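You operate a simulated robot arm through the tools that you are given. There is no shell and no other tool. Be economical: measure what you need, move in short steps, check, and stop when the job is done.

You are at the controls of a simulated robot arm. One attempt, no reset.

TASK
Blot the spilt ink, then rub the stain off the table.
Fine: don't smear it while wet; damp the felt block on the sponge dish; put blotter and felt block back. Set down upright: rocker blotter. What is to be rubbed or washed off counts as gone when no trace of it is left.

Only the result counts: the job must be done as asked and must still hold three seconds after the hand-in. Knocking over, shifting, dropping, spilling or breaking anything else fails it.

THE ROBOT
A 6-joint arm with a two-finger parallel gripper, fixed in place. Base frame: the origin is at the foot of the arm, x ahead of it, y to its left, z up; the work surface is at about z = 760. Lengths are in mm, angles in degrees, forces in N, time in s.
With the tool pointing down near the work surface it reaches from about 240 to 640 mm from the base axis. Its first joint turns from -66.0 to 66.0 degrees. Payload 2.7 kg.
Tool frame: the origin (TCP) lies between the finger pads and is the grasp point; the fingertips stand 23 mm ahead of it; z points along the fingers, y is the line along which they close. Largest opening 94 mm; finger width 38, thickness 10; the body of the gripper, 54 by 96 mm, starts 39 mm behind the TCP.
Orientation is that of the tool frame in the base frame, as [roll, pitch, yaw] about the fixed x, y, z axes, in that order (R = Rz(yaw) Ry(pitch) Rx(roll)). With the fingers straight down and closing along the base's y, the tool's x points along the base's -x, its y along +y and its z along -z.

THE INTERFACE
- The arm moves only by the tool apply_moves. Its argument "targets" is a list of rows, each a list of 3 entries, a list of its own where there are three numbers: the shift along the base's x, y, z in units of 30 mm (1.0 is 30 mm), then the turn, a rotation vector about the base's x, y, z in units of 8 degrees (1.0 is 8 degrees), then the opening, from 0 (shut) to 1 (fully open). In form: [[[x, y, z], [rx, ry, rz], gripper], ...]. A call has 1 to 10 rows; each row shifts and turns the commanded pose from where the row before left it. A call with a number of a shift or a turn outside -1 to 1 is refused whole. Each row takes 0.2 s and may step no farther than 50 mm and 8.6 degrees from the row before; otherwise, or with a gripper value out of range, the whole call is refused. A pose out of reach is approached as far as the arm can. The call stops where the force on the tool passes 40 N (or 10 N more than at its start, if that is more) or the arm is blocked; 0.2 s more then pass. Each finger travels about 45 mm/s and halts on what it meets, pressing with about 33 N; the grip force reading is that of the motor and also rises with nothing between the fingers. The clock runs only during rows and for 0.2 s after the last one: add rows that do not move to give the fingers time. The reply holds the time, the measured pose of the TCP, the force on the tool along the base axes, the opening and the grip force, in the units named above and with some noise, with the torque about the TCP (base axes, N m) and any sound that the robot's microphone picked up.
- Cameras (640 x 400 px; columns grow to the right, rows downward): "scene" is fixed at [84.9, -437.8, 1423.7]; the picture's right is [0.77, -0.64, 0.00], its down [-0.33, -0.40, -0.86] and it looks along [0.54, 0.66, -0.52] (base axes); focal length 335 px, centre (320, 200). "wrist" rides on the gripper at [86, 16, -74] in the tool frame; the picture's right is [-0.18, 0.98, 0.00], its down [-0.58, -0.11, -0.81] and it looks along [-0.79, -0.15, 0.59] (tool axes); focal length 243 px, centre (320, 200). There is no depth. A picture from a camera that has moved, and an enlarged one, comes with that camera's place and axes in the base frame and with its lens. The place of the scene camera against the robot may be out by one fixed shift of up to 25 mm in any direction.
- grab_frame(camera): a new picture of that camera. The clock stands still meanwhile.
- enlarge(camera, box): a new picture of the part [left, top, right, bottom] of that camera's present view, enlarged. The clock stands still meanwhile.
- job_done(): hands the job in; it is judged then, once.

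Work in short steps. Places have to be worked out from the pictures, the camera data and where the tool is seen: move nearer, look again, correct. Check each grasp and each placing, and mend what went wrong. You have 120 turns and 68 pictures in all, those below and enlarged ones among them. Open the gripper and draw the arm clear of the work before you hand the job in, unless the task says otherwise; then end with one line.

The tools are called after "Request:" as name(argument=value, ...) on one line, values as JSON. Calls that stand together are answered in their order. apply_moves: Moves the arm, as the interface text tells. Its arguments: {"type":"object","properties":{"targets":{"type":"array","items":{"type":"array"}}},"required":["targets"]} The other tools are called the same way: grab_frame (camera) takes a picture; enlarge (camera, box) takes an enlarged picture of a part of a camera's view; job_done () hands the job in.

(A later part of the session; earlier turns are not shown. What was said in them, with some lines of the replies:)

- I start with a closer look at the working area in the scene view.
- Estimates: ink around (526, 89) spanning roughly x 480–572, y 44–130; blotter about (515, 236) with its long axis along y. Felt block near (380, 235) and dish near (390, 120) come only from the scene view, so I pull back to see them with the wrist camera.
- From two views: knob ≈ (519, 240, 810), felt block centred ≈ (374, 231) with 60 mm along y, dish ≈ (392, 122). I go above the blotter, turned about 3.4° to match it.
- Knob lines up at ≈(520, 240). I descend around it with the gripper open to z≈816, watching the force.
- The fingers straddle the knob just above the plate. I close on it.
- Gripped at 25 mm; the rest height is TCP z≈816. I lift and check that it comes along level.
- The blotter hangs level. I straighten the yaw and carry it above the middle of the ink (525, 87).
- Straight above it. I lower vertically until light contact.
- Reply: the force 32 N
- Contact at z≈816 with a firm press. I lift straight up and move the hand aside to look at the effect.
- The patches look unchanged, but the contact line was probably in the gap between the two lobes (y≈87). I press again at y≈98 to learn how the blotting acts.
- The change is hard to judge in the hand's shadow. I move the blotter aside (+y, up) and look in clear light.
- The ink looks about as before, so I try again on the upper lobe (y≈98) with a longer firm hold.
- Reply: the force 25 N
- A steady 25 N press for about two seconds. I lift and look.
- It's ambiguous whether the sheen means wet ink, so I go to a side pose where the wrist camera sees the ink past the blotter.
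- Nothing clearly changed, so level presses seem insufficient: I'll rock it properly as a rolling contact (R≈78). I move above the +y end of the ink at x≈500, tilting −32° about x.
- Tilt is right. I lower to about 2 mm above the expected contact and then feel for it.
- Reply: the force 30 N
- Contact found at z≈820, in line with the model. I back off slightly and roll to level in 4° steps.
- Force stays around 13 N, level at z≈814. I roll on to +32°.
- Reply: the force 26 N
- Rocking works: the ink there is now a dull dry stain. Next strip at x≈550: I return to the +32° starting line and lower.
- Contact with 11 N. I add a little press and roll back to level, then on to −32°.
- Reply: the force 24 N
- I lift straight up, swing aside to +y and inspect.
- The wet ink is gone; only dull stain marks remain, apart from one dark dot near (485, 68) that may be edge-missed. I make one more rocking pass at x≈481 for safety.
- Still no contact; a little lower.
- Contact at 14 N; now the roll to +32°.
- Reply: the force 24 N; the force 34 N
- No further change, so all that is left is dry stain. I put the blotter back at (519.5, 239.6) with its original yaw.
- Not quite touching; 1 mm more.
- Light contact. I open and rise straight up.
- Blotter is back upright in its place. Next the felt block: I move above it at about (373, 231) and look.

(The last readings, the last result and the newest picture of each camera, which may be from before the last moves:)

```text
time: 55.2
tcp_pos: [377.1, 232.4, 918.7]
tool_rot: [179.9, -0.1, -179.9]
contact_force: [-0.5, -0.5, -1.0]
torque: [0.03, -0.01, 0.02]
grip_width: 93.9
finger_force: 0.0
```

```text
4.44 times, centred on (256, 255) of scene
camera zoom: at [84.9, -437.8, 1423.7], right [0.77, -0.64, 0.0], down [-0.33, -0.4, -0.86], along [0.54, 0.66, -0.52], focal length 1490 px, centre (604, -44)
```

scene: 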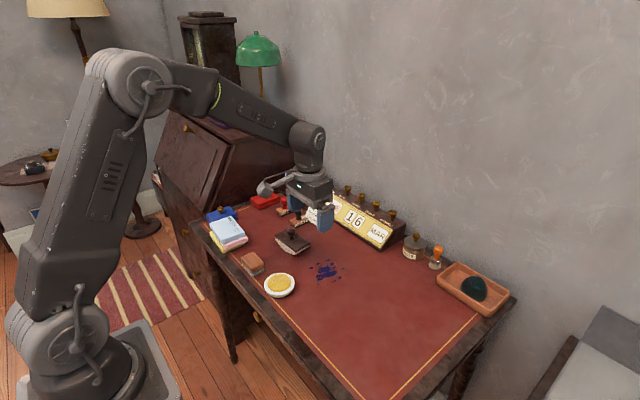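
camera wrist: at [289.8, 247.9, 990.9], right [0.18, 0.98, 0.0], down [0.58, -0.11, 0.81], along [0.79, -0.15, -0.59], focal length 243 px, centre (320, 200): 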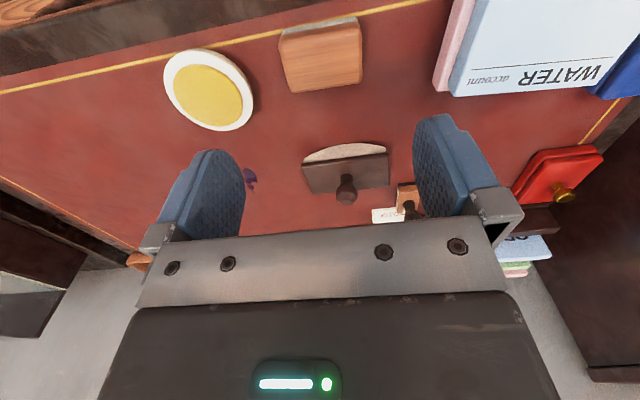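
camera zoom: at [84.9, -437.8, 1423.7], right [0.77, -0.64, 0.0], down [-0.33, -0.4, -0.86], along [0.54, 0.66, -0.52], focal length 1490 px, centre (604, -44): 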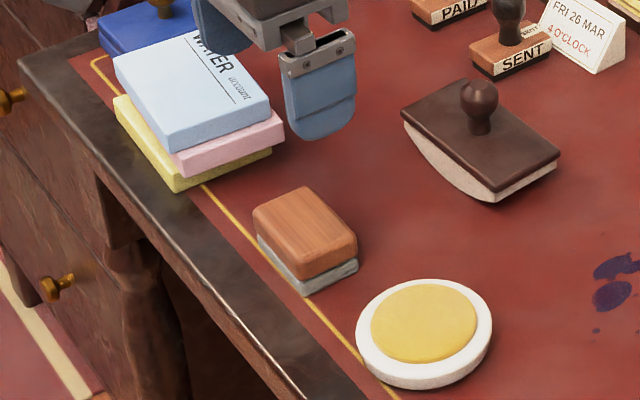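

Block top corners give a centre of about (378, 232), yaw ≈ −2.4°, top at z≈785. I align and descend with the gripper open to z≈790.

Request:
apply_moves(targets=[[[0.03, 0, -1], [0, 0, -0.3], 1], [[0, 0, -1], [0, 0, 0], 1], [[0, 0, -1], [0, 0, 0], 1], [[0, 0, -0.7], [0, 0, 0], 1], [[0, 0, -0.4], [0, 0, 0], 1], [[0, 0, -0.15], [0, 0, 0], 1], [[0, 0, 0], [0, 0, 0], 1]])

Request:
enlarge(camera="scene", box=[200, 210, 312, 300])

Request:
grab_frame(camera="wrist")

```text
time: 56.8
tcp_pos: [377.1, 231.1, 790.4]
tool_rot: [179.8, 0.0, 177.7]
contact_force: [-0.8, 0.5, -0.1]
torque: [-0.01, -0.01, -0.04]
grip_width: 94.1
finger_force: 0.1
```

```text
4.44 times, centred on (256, 255) of scene
camera zoom: at [84.9, -437.8, 1423.7], right [0.77, -0.64, 0.0], down [-0.33, -0.4, -0.86], along [0.54, 0.66, -0.52], focal length 1490 px, centre (604, -44)
```

zoom: 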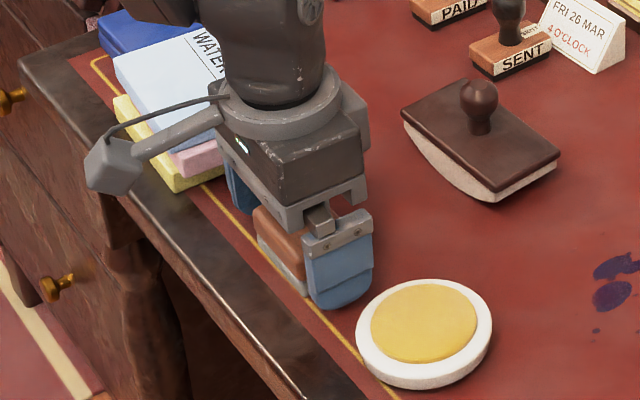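

```text
35 pictures are left
camera wrist: at [291.5, 251.4, 864.0], right [0.22, 0.97, 0.0], down [0.58, -0.13, 0.81], along [0.79, -0.18, -0.59], focal length 243 px, centre (320, 200)
```

wrist: 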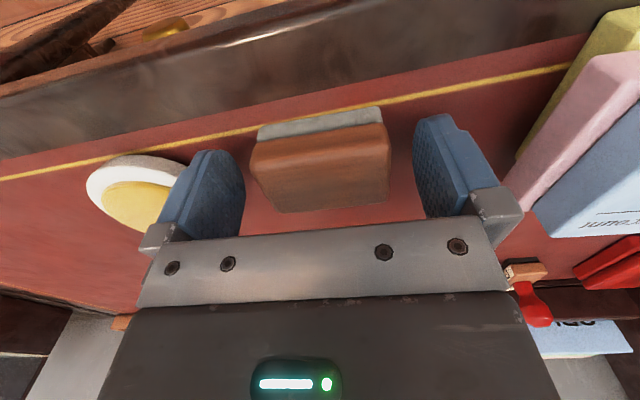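

The block sits centred between the fingers. I raise 3 mm for fingertip clearance and close.

Request:
apply_moves(targets=[[[0, 0, 0.1], [0, 0, 0], 1], [[0, 0, 0], [0, 0, 0], 0.5], [[0, 0, 0], [0, 0, 0], 0.4], [[0, 0, 0], [0, 0, 0], 0.3], [[0, 0, 0], [0, 0, 0], 0], [[0, 0, 0], [0, 0, 0], 0], [[0, 0, 0], [0, 0, 0], 0]])

```text
time: 58.4
tcp_pos: [376.6, 232.1, 794.9]
tool_rot: [179.9, 0.0, 177.7]
contact_force: [-0.6, -0.7, 1.7]
torque: [0.02, -0.04, -0.01]
grip_width: 63.6
finger_force: 33.0
```

Gripped at 64 mm. I lift and carry it above the dish at (391.5, 122), straightening the yaw.

Request:
apply_moves(targets=[[[0, 0, 0.5], [0, 0, 0], 0], [[0, 0, 1], [0, 0, 0], 0], [[0.1, -0.9, 0.2], [0, 0, 0.28], 0], [[0.1, -0.9, 0], [0, 0, 0], 0], [[0.15, -0.9, 0], [0, 0, 0], 0], [[0.15, -0.97, 0], [0, 0, 0], 0], [[0, 0, 0], [0, 0, 0], 0]])

Request:
enlarge(camera="scene", box=[220, 210, 332, 300])

```text
time: 60.0
tcp_pos: [390.6, 123.4, 846.8]
tool_rot: [-180.0, -0.1, -180.0]
contact_force: [-0.4, 0.1, -0.4]
torque: [0.0, 0.0, -0.01]
grip_width: 63.7
finger_force: 33.0
```

```text
4.44 times, centred on (276, 255) of scene
camera zoom: at [84.9, -437.9, 1423.7], right [0.77, -0.64, 0.0], down [-0.33, -0.4, -0.86], along [0.54, 0.66, -0.52], focal length 1490 px, centre (516, -44)
```

zoom: 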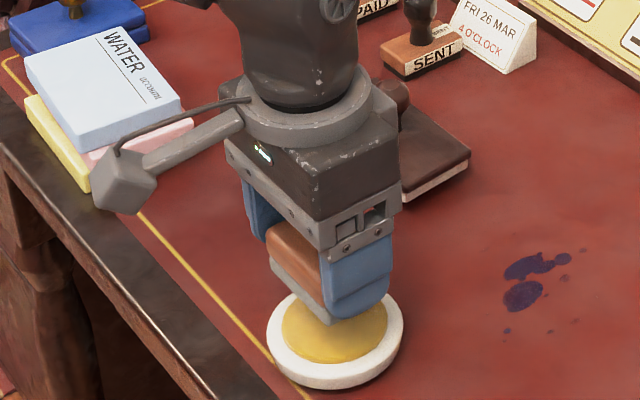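

Block is over the sponge with the felt below the fingertips. I lower in small steps until it presses.

Request:
apply_moves(targets=[[[0, 0, -0.8], [0, 0, 0], 0], [[0, 0, -0.2], [0, 0, 0], 0], [[0, 0, -0.1], [0, 0, 0], 0], [[0, 0, -0.1], [0, 0, 0], 0], [[0, 0, 0], [0, 0, 0], 0]])

Request:
apply_moves(targets=[[[0, 0, -0.06], [0, 0, 0], 0], [[0, 0, 0], [0, 0, 0], 0]])

```text
time: 61.2
tcp_pos: [393.1, 123.3, 809.8]
tool_rot: [179.9, 0.3, -179.9]
contact_force: [3.5, -2.8, 29.1]
torque: [-0.11, -0.2, 0.0]
grip_width: 63.2
finger_force: 33.2
```

```text
time: 61.8
tcp_pos: [393.1, 122.6, 808.5]
tool_rot: [179.9, 0.2, 179.9]
contact_force: [2.5, 0.5, 29.6]
torque: [-0.03, -0.11, 0.01]
grip_width: 63.6
finger_force: 33.2
```

Pressed on the sponge at ~30 N. I hold about a second, then lift and look at the felt.

Request:
apply_moves(targets=[[[0, 0, 0], [0, 0, 0], 0], [[0, 0, 0], [0, 0, 0], 0], [[0, 0, 0], [0, 0, 0], 0], [[0, 0, 0], [0, 0, 0], 0], [[0, 0, 0], [0, 0, 0], 0], [[0, 0, 0.2], [0, 0, 0], 0], [[0, 0, 0.7], [0, 0, 0], 0], [[0, 0, 0.6], [0, 0, 0], 0], [[0, 0, 0], [0, 0, 0], 0]])

Request:
enlarge(camera="scene", box=[220, 210, 332, 300])

```text
time: 63.8
tcp_pos: [392.7, 122.8, 852.2]
tool_rot: [-180.0, 0.0, 179.8]
contact_force: [0.3, 0.3, -0.2]
torque: [0.01, -0.01, -0.01]
grip_width: 63.2
finger_force: 32.7
```

```text
4.44 times, centred on (276, 255) of scene
camera zoom: at [84.9, -437.8, 1423.7], right [0.77, -0.64, 0.0], down [-0.33, -0.4, -0.86], along [0.54, 0.66, -0.52], focal length 1490 px, centre (516, -44)
```

zoom: 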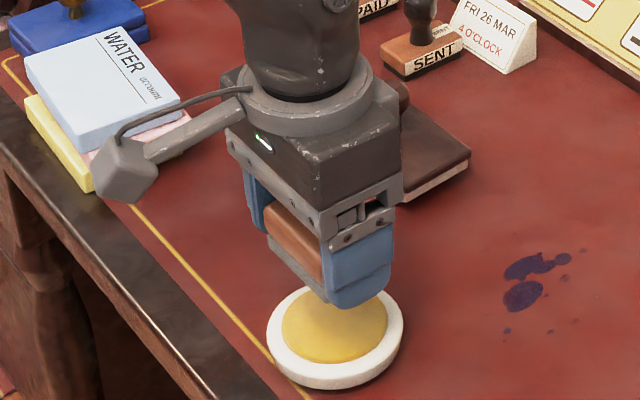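

The felt seems darker (damp), but the block may have been pushed up in the grip. I zoom in to check.

Request:
enlarge(camera="scene", box=[258, 240, 298, 270])

Request:
enlarge(camera="wrist", box=[200, 50, 460, 230])

```text
13.33 times, centred on (278, 255) of scene
camera zoom: at [84.9, -437.8, 1423.7], right [0.77, -0.64, 0.0], down [-0.33, -0.4, -0.86], along [0.54, 0.66, -0.52], focal length 4471 px, centre (880, -533)
```

zoom: 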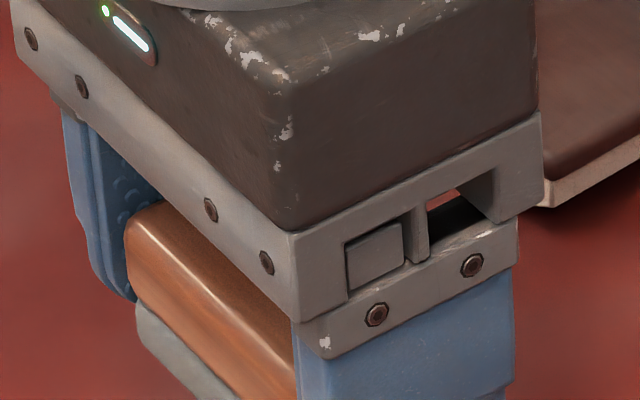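

```text
2.22 times, centred on (330, 140) of wrist
camera zoom: at [305.3, 139.6, 925.3], right [0.19, 0.98, 0.0], down [0.58, -0.11, 0.81], along [0.79, -0.15, -0.59], focal length 539 px, centre (298, 333)
```

zoom: 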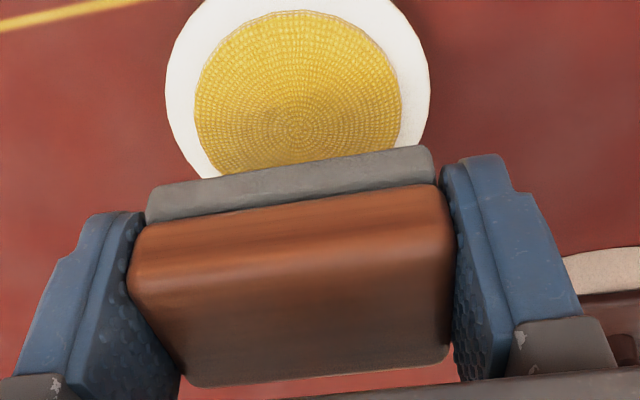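

Request:
enlarge(camera="scene", box=[262, 248, 326, 292])

```text
9.09 times, centred on (294, 270) of scene
camera zoom: at [84.9, -437.8, 1423.7], right [0.77, -0.64, 0.0], down [-0.33, -0.4, -0.86], along [0.54, 0.66, -0.52], focal length 3048 px, centre (556, -436)
```

zoom: 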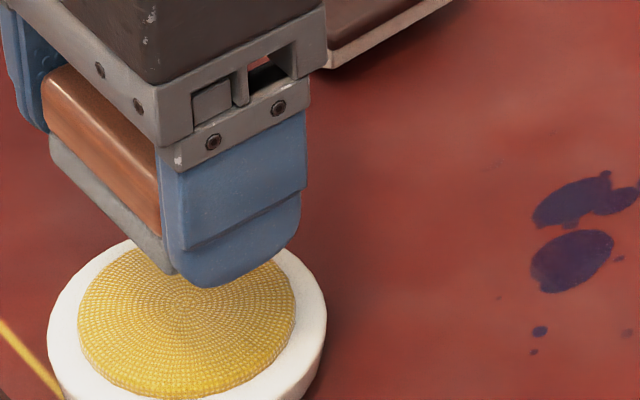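

The felt was pushed up level with or above the fingertips. I set the block back on the sponge, release, and regrasp higher so the felt protrudes clearly.

Request:
apply_moves(targets=[[[0, 0, -0.9], [0, 0, 0], 0], [[0, 0, -0.35], [0, 0, 0], 0], [[0, 0, -0.1], [0, 0, 0], 0], [[0, 0, 0], [0, 0, 0], 0]])

```text
time: 64.8
tcp_pos: [392.2, 122.0, 811.4]
tool_rot: [179.9, 0.0, 179.8]
contact_force: [0.6, 0.2, -1.1]
torque: [-0.04, 0.01, 0.0]
grip_width: 63.2
finger_force: 32.7
```

Request:
apply_moves(targets=[[[0, 0, -0.08], [0, 0, 0], 0], [[0, 0, 0], [0, 0, 0], 0]])

```text
time: 65.4
tcp_pos: [392.0, 123.4, 809.4]
tool_rot: [-179.9, 0.0, 179.9]
contact_force: [-0.3, -1.2, -0.9]
torque: [0.01, 0.01, 0.0]
grip_width: 63.6
finger_force: 33.3
```

Request:
apply_moves(targets=[[[0, 0, -0.08], [0, 0, 0], 0], [[0, 0, 0], [0, 0, 0], 0]])

```text
time: 66.0
tcp_pos: [391.7, 121.0, 808.4]
tool_rot: [180.0, 0.1, 179.8]
contact_force: [-5.0, 0.0, 17.5]
torque: [-0.01, 0.09, 0.01]
grip_width: 63.3
finger_force: 33.0
```

Resting on the sponge. I open, rise 12 mm and close again.

Request:
apply_moves(targets=[[[0, 0, 0.03], [0, 0, 0], 0], [[0, 0, 0], [0, 0, 0], 0.85], [[0, 0, 0], [0, 0, 0], 0.85], [[0, 0, 0.2], [0, 0, 0], 0.85], [[0, 0, 0.2], [0, 0, 0], 0.85], [[0, 0, 0], [0, 0, 0], 0.85]])

Request:
enlarge(camera="scene", box=[220, 210, 332, 300])

```text
time: 67.4
tcp_pos: [389.6, 121.7, 819.6]
tool_rot: [180.0, 0.0, 179.9]
contact_force: [0.2, -0.3, 0.0]
torque: [0.01, 0.0, 0.0]
grip_width: 79.9
finger_force: 0.0
```

```text
4.44 times, centred on (276, 255) of scene
camera zoom: at [84.9, -437.8, 1423.7], right [0.77, -0.64, 0.0], down [-0.33, -0.4, -0.86], along [0.54, 0.66, -0.52], focal length 1490 px, centre (516, -44)
```

zoom: 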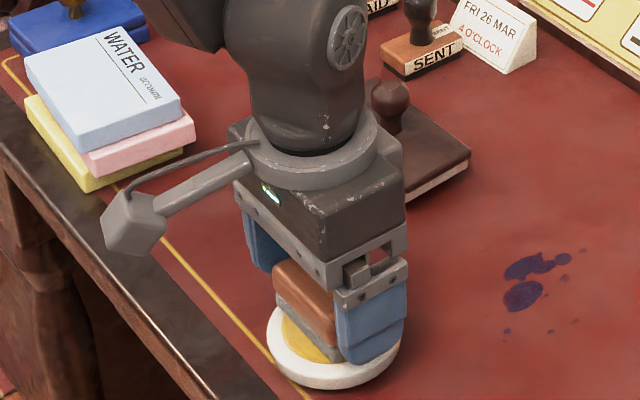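

Request:
grab_frame(camera="wrist")

Request:
enlarge(camera="scene", box=[260, 260, 308, 300])

```text
28 pictures are left
camera wrist: at [304.9, 137.7, 891.9], right [0.19, 0.98, 0.0], down [0.58, -0.11, 0.81], along [0.79, -0.15, -0.59], focal length 243 px, centre (320, 200)
```

wrist: 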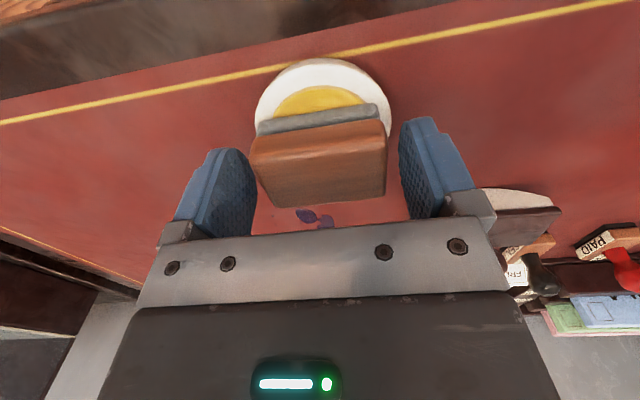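

```text
10.00 times, centred on (284, 280) of scene
camera zoom: at [84.9, -437.8, 1423.7], right [0.77, -0.64, 0.0], down [-0.33, -0.4, -0.86], along [0.54, 0.66, -0.52], focal length 3353 px, centre (680, -600)
```

zoom: 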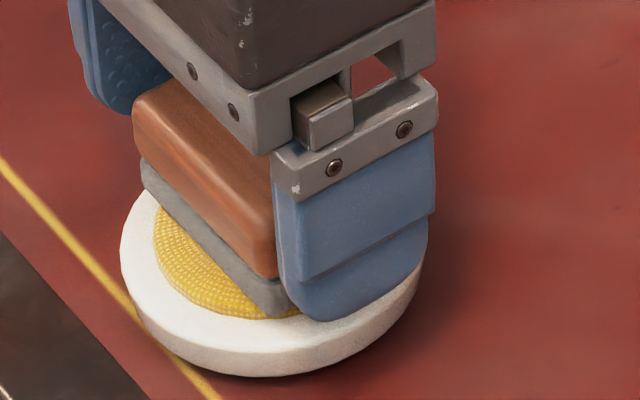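

The fingertips are now about 10 mm above the felt's underside — a good grip height. I close here.

Request:
apply_moves(targets=[[[0, 0, 0], [0, 0, 0], 0.5], [[0, 0, 0], [0, 0, 0], 0], [[0, 0, 0], [0, 0, 0], 0], [[0, 0, 0], [0, 0, 0], 0], [[0, 0, 0.5], [0, 0, 0], 0], [[0, 0, 1], [0, 0, 0], 0], [[0, 0, 0], [0, 0, 0], 0]])

Request:
enlarge(camera="scene", box=[250, 230, 314, 280])

```text
time: 69.0
tcp_pos: [392.1, 122.6, 864.8]
tool_rot: [180.0, 0.0, -180.0]
contact_force: [0.1, -0.2, -0.3]
torque: [0.01, 0.02, 0.0]
grip_width: 63.2
finger_force: 32.6
```

```text
8.00 times, centred on (282, 255) of scene
camera zoom: at [84.9, -437.8, 1423.7], right [0.77, -0.64, 0.0], down [-0.33, -0.4, -0.86], along [0.54, 0.66, -0.52], focal length 2682 px, centre (624, -240)
```

zoom: 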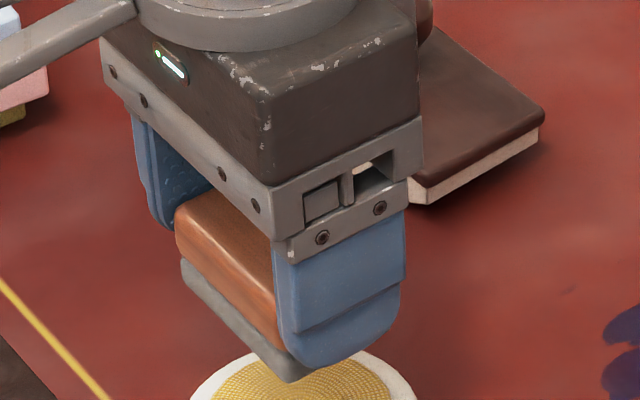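

Felt protrudes well and looks damp. Stain marks span about x 475–573, y 45–135; I move to (490, 70), then lower toward light contact (expected z≈794).

Request:
apply_moves(targets=[[[0.9, -0.4, 0], [0, 0, 0], 0], [[0.9, -0.4, 0], [0, 0, 0], 0], [[0.9, -0.4, -0.3], [0, 0, 0], 0], [[0.56, -0.5, -0.7], [0, 0, 0], 0], [[0, 0, -0.7], [0, 0, 0], 0], [[0, 0, -0.5], [0, 0, 0], 0], [[0, 0, -0.05], [0, 0, 0], 0], [[0, 0, 0], [0, 0, 0], 0]])

Request:
apply_moves(targets=[[[0, 0, -0.05], [0, 0, 0], 0], [[0, 0, 0], [0, 0, 0], 0]])

```text
time: 70.8
tcp_pos: [490.5, 70.9, 798.0]
tool_rot: [179.9, -0.1, 179.9]
contact_force: [-0.1, -0.2, -1.3]
torque: [-0.01, 0.02, -0.01]
grip_width: 63.3
finger_force: 32.9
```

```text
time: 71.4
tcp_pos: [489.8, 71.2, 796.2]
tool_rot: [180.0, -0.1, 179.9]
contact_force: [0.1, -0.2, -0.3]
torque: [0.01, 0.02, -0.01]
grip_width: 63.3
finger_force: 32.9
```

Request:
apply_moves(targets=[[[0, 0, -0.06], [0, 0, 0], 0], [[0, 0, 0], [0, 0, 0], 0]])

Request:
apply_moves(targets=[[[0, 0, -0.05], [0, 0, 0], 0], [[0, 0, 0], [0, 0, 0], 0]])

```text
time: 72.0
tcp_pos: [489.4, 70.2, 794.7]
tool_rot: [179.9, 0.0, 179.9]
contact_force: [-2.0, 0.9, 7.4]
torque: [-0.08, 0.15, -0.06]
grip_width: 63.4
finger_force: 32.8
```

```text
time: 72.6
tcp_pos: [489.6, 69.6, 793.1]
tool_rot: [180.0, 0.2, -180.0]
contact_force: [-8.6, -1.0, 28.5]
torque: [-0.03, 0.13, -0.03]
grip_width: 63.7
finger_force: 32.3
```

Contact at z≈794.5. I back off 1 mm and make y strokes at x≈490.

Request:
apply_moves(targets=[[[0, 0, 0.035], [0, 0, 0], 0], [[0, 0.5, 0], [0, 0, 0], 0], [[0, 0.5, 0], [0, 0, 0], 0], [[0, 0.5, 0], [0, 0, 0], 0], [[0, -0.5, 0], [0, 0, 0], 0], [[0, -0.5, 0], [0, 0, 0], 0], [[0, -0.5, 0], [0, 0, 0], 0], [[0, -0.5, 0], [0, 0, 0], 0], [[0, 0, 0], [0, 0, 0], 0]])

Request:
enlarge(camera="scene", box=[278, 220, 378, 295])

```text
time: 74.6
tcp_pos: [490.2, 56.4, 793.3]
tool_rot: [179.9, 0.1, 180.0]
contact_force: [0.7, 5.3, 16.0]
torque: [0.2, -0.22, 0.12]
grip_width: 63.4
finger_force: 32.5
```

```text
5.33 times, centred on (328, 258) of scene
camera zoom: at [84.6, -437.8, 1423.7], right [0.77, -0.64, 0.0], down [-0.33, -0.4, -0.86], along [0.54, 0.66, -0.52], focal length 1788 px, centre (277, -107)
```

zoom: 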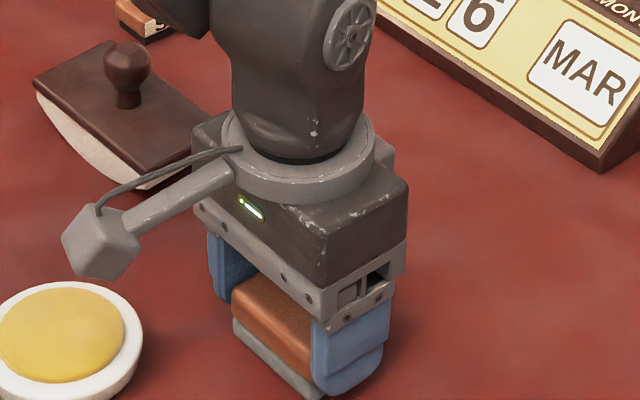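

Forces are moderate (16 N). I continue with overlapping lanes, stepping +x.

Request:
apply_moves(targets=[[[0, 0.67, 0], [0, 0, 0], 0], [[0, 0.67, 0], [0, 0, 0], 0], [[0, 0.67, 0], [0, 0, 0], 0], [[0.4, 0, 0], [0, 0, 0], 0], [[0, -0.67, 0], [0, 0, 0], 0], [[0, -0.67, 0], [0, 0, 0], 0], [[0, -0.67, 0], [0, 0, 0], 0], [[0.4, 0, 0], [0, 0, 0], 0], [[0, 0, 0], [0, 0, 0], 0]])

Request:
apply_moves(targets=[[[0, 0.67, 0], [0, 0, 0], 0], [[0, 0.67, 0], [0, 0, 0], 0], [[0, 0.67, 0], [0, 0, 0], 0], [[0.4, 0, 0], [0, 0, 0], 0], [[0, -0.67, 0], [0, 0, 0], 0], [[0, -0.67, 0], [0, 0, 0], 0], [[0, -0.67, 0], [0, 0, 0], 0], [[0.4, 0, 0], [0, 0, 0], 0], [[0, 0, 0], [0, 0, 0], 0]])

Request:
apply_moves(targets=[[[0, 0.67, 0], [0, 0, 0], 0], [[0, 0.67, 0], [0, 0, 0], 0], [[0, 0.67, 0], [0, 0, 0], 0], [[0.4, 0, 0], [0, 0, 0], 0], [[0, -0.67, 0], [0, 0, 0], 0], [[0, -0.67, 0], [0, 0, 0], 0], [[0, -0.67, 0], [0, 0, 0], 0], [[0.4, 0, 0], [0, 0, 0], 0], [[0, 0, 0], [0, 0, 0], 0]])

```text
time: 76.6
tcp_pos: [513.7, 55.0, 792.5]
tool_rot: [179.9, -0.1, 180.0]
contact_force: [-9.5, -1.4, 22.8]
torque: [0.02, -0.13, -0.01]
grip_width: 63.4
finger_force: 32.6
```

```text
time: 78.6
tcp_pos: [538.9, 56.3, 793.3]
tool_rot: [-179.9, 0.0, 179.9]
contact_force: [-7.8, -1.4, 17.0]
torque: [0.03, -0.06, -0.01]
grip_width: 63.2
finger_force: 33.0
```

```text
time: 80.6
tcp_pos: [560.9, 55.8, 793.9]
tool_rot: [179.9, -0.1, 179.9]
contact_force: [-5.7, -2.4, 14.8]
torque: [0.07, -0.11, -0.01]
grip_width: 63.3
finger_force: 33.3
```

One more lane at x≈562, then I lift and look.

Request:
apply_moves(targets=[[[0, 0.67, 0], [0, 0, 0], 0], [[0, 0.67, 0], [0, 0, 0], 0], [[0, 0.67, 0], [0, 0, 0], 0], [[0, 0, 0.3], [0, 0, 0], 0], [[0, 0.5, 1], [0, 0, 0], 0], [[0, 1, 0.5], [0, 0, 0], 0], [[-0.5, 1, 0.5], [0, 0, 0], 0], [[-0.5, 1, 0.5], [0, 0, 0], 0], [[0, 0, 0], [0, 0, 0], 0]])

Request:
enlarge(camera="scene", box=[302, 250, 358, 290])

Request:
enlarge(camera="scene", box=[230, 170, 390, 290])

```text
time: 82.6
tcp_pos: [531.4, 220.6, 879.3]
tool_rot: [180.0, 0.0, 180.0]
contact_force: [0.2, 0.2, -0.8]
torque: [-0.01, -0.04, -0.02]
grip_width: 63.6
finger_force: 33.8
```

```text
10.00 times, centred on (330, 270) of scene
camera zoom: at [84.9, -437.8, 1423.7], right [0.77, -0.64, 0.0], down [-0.33, -0.4, -0.86], along [0.54, 0.66, -0.52], focal length 3353 px, centre (220, -500)
```

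zoom: 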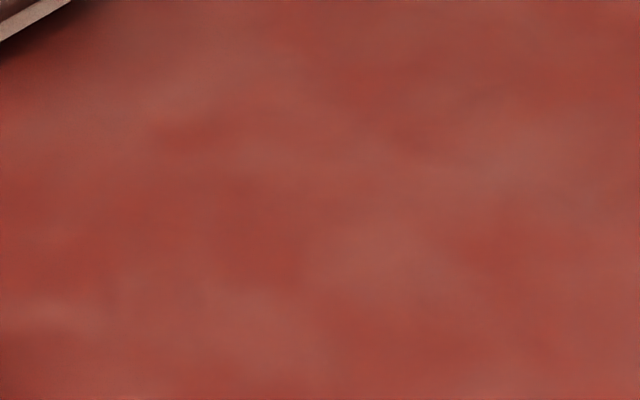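

```text
3.33 times, centred on (310, 230) of scene
camera zoom: at [84.9, -437.8, 1423.7], right [0.77, -0.64, 0.0], down [-0.33, -0.4, -0.86], along [0.54, 0.66, -0.52], focal length 1118 px, centre (353, 100)
```

zoom: 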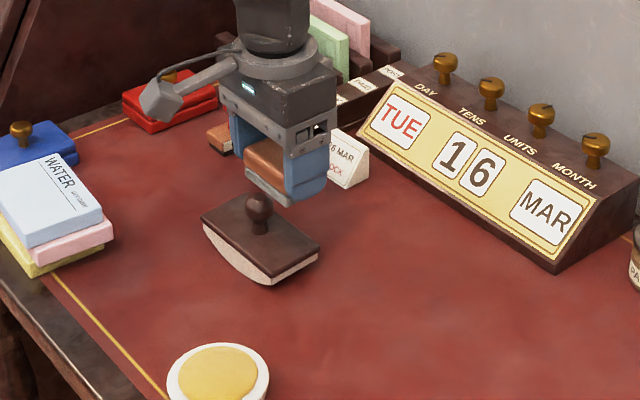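

The stain is gone. I carry the felt block back to its home (376.6, 232.1), rising first to clear the blotter's knob.

Request:
apply_moves(targets=[[[0, 0, 1], [0, 0, 0], 0], [[-0.86, 0.064, 0], [0, 0, -0.28], 0], [[-0.86, 0.064, 0], [0, 0, 0], 0], [[-0.86, 0.064, 0], [0, 0, 0], 0], [[-0.86, 0.064, 0], [0, 0, 0], 0], [[-0.86, 0.064, 0], [0, 0, 0], 0], [[-0.86, 0.064, -0.3], [0, 0, 0], 0], [[0, 0, -0.7], [0, 0, 0], 0], [[0, 0, 0], [0, 0, 0], 0]])

Request:
enlarge(camera="wrist", box=[0, 0, 640, 400])

```text
time: 84.6
tcp_pos: [375.9, 231.9, 879.0]
tool_rot: [-180.0, 0.0, 177.7]
contact_force: [-0.7, 0.2, -1.1]
torque: [0.01, -0.01, 0.02]
grip_width: 63.3
finger_force: 33.0
```

```text
1.00 times, centred on (320, 200) of wrist (not enlarged: the box is as wide or as high as the picture)
camera zoom: at [289.8, 251.6, 951.2], right [0.22, 0.97, 0.0], down [0.58, -0.13, 0.81], along [0.79, -0.18, -0.59], focal length 243 px, centre (320, 200)
```

zoom: 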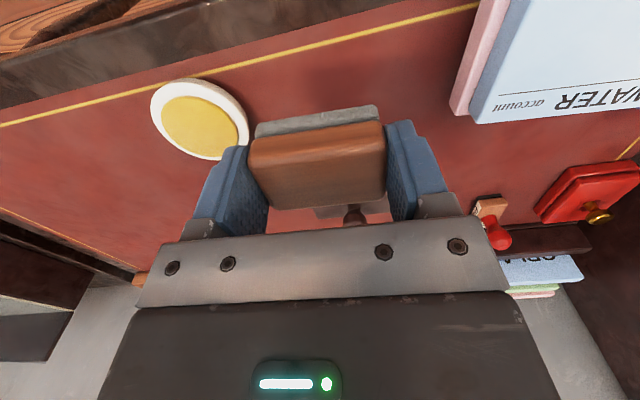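

Over home; I lower to about 796 and then feel for the table.

Request:
apply_moves(targets=[[[0.02, 0, -1], [0, 0, 0], 0], [[0, 0, -1], [0, 0, 0], 0], [[0, 0, -0.7], [0, 0, 0], 0], [[0, 0, -0.05], [0, 0, 0], 0], [[0, 0, 0], [0, 0, 0], 0]])

Request:
apply_moves(targets=[[[0, 0, -0.04], [0, 0, 0], 0], [[0, 0, 0], [0, 0, 0], 0]])

```text
time: 85.8
tcp_pos: [376.7, 233.5, 796.9]
tool_rot: [179.9, -0.1, 177.8]
contact_force: [-0.7, -0.2, -0.8]
torque: [-0.02, 0.0, 0.0]
grip_width: 63.3
finger_force: 33.1
```

```text
time: 86.4
tcp_pos: [377.2, 232.5, 793.8]
tool_rot: [179.9, 0.1, 177.7]
contact_force: [0.1, 0.0, -0.3]
torque: [0.0, 0.0, -0.01]
grip_width: 63.6
finger_force: 33.2
```

Request:
apply_moves(targets=[[[0, 0, -0.05], [0, 0, 0], 0], [[0, 0, 0], [0, 0, 0], 0]])

```text
time: 87.0
tcp_pos: [377.7, 232.5, 792.3]
tool_rot: [179.9, 0.0, 177.7]
contact_force: [-1.9, -1.2, 7.9]
torque: [-0.16, -0.06, -0.04]
grip_width: 63.6
finger_force: 32.7
```

Touching with 8 N. I release, rise, and back away clear of the scene for a check.

Request:
apply_moves(targets=[[[0, 0, 0], [0, 0, 0], 0.85], [[0, 0, 0], [0, 0, 0], 0.95], [[0, 0, 0], [0, 0, 0], 0.95], [[0, 0, 0], [0, 0, 0], 0.95], [[0, 0, 0.5], [0, 0, 0], 0.95], [[0, 0, 1], [0, 0, 0], 0.95], [[0, 0, 1], [0, 0, 0], 1], [[0, 0, 1], [0, 0, 0], 1], [[0, 0, 1], [0, 0, 0], 1], [[0, 0, 0], [0, 0, 0], 1]])

Request:
apply_moves(targets=[[[0, -0.9, 0.5], [0, 0, 0.28], 1], [[0, -0.9, 0.5], [0, 0, 0], 1], [[0, -0.9, 0.5], [0, 0, 0], 1], [[0, -0.9, 0], [0, 0, 0], 1], [[0, -0.9, 0], [0, 0, 0], 1], [[0, 0, 0], [0, 0, 0], 1]])

Request:
grab_frame(camera="wrist")

Request:
enlarge(camera="scene", box=[190, 180, 390, 305])

```text
time: 89.2
tcp_pos: [377.7, 231.3, 927.1]
tool_rot: [180.0, -0.1, 177.7]
contact_force: [-0.2, -0.4, 0.5]
torque: [-0.01, 0.0, -0.02]
grip_width: 94.1
finger_force: 0.1
```

```text
time: 90.6
tcp_pos: [376.8, 97.2, 971.2]
tool_rot: [179.9, 0.0, 179.9]
contact_force: [0.1, 0.1, 0.1]
torque: [-0.03, -0.01, 0.0]
grip_width: 94.2
finger_force: 0.0
```

```text
21 pictures are left
camera wrist: at [290.5, 113.6, 1044.3], right [0.19, 0.98, 0.0], down [0.58, -0.11, 0.81], along [0.79, -0.15, -0.59], focal length 243 px, centre (320, 200)
```

wrist: 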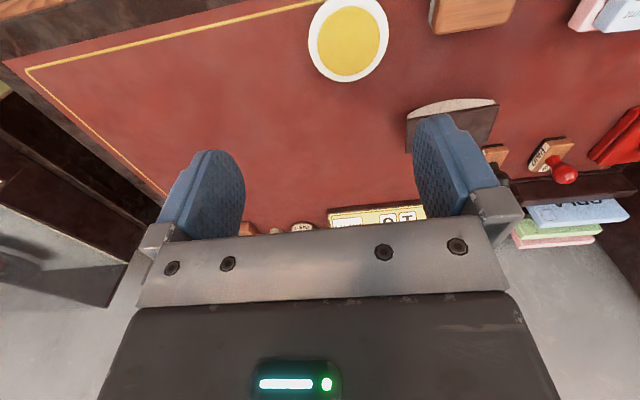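

```text
3.20 times, centred on (290, 242) of scene
camera zoom: at [84.9, -437.9, 1423.7], right [0.77, -0.64, 0.0], down [-0.33, -0.4, -0.86], along [0.54, 0.66, -0.52], focal length 1073 px, centre (416, 64)
```

zoom: 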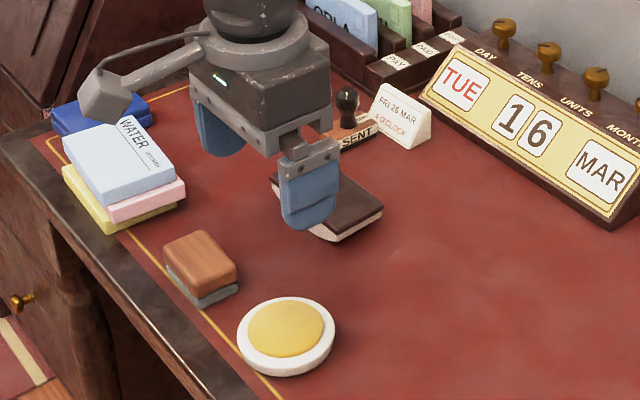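

Everything is back in place. One last close look at the cleaned area for any trace.

Request:
enlarge(camera="wrist", box=[245, 80, 405, 200])

Request:
enlarge(camera="scene", box=[295, 240, 367, 292])

```text
3.33 times, centred on (325, 140) of wrist
camera zoom: at [290.5, 113.6, 1044.3], right [0.19, 0.98, 0.0], down [0.58, -0.11, 0.81], along [0.79, -0.15, -0.59], focal length 809 px, centre (303, 400)
```

zoom: 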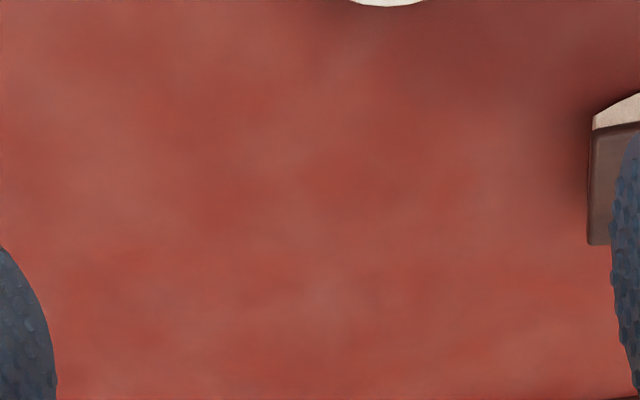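

```text
7.69 times, centred on (331, 266) of scene
camera zoom: at [84.9, -437.9, 1423.7], right [0.77, -0.64, 0.0], down [-0.33, -0.4, -0.86], along [0.54, 0.66, -0.52], focal length 2579 px, centre (235, -308)
```

zoom: 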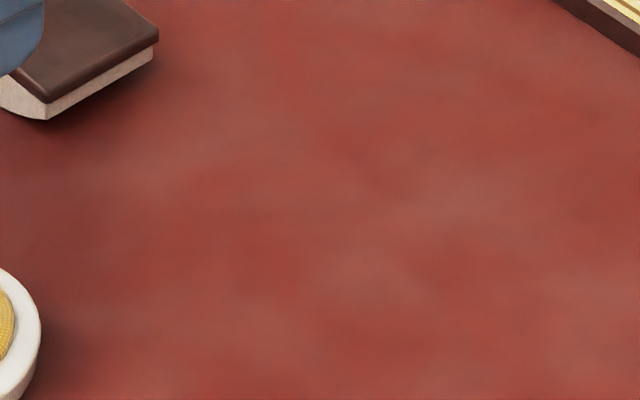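

No trace is visible, the tools are back, and the gripper is open and clear; I hand in.

Request:
job_done()

```text
The job is handed in.
```

The ink is blotted and the stain rubbed off, with no trace visible in the last close-ups; the blotter (upright) and the felt block are back in their places, and the job is handed in.
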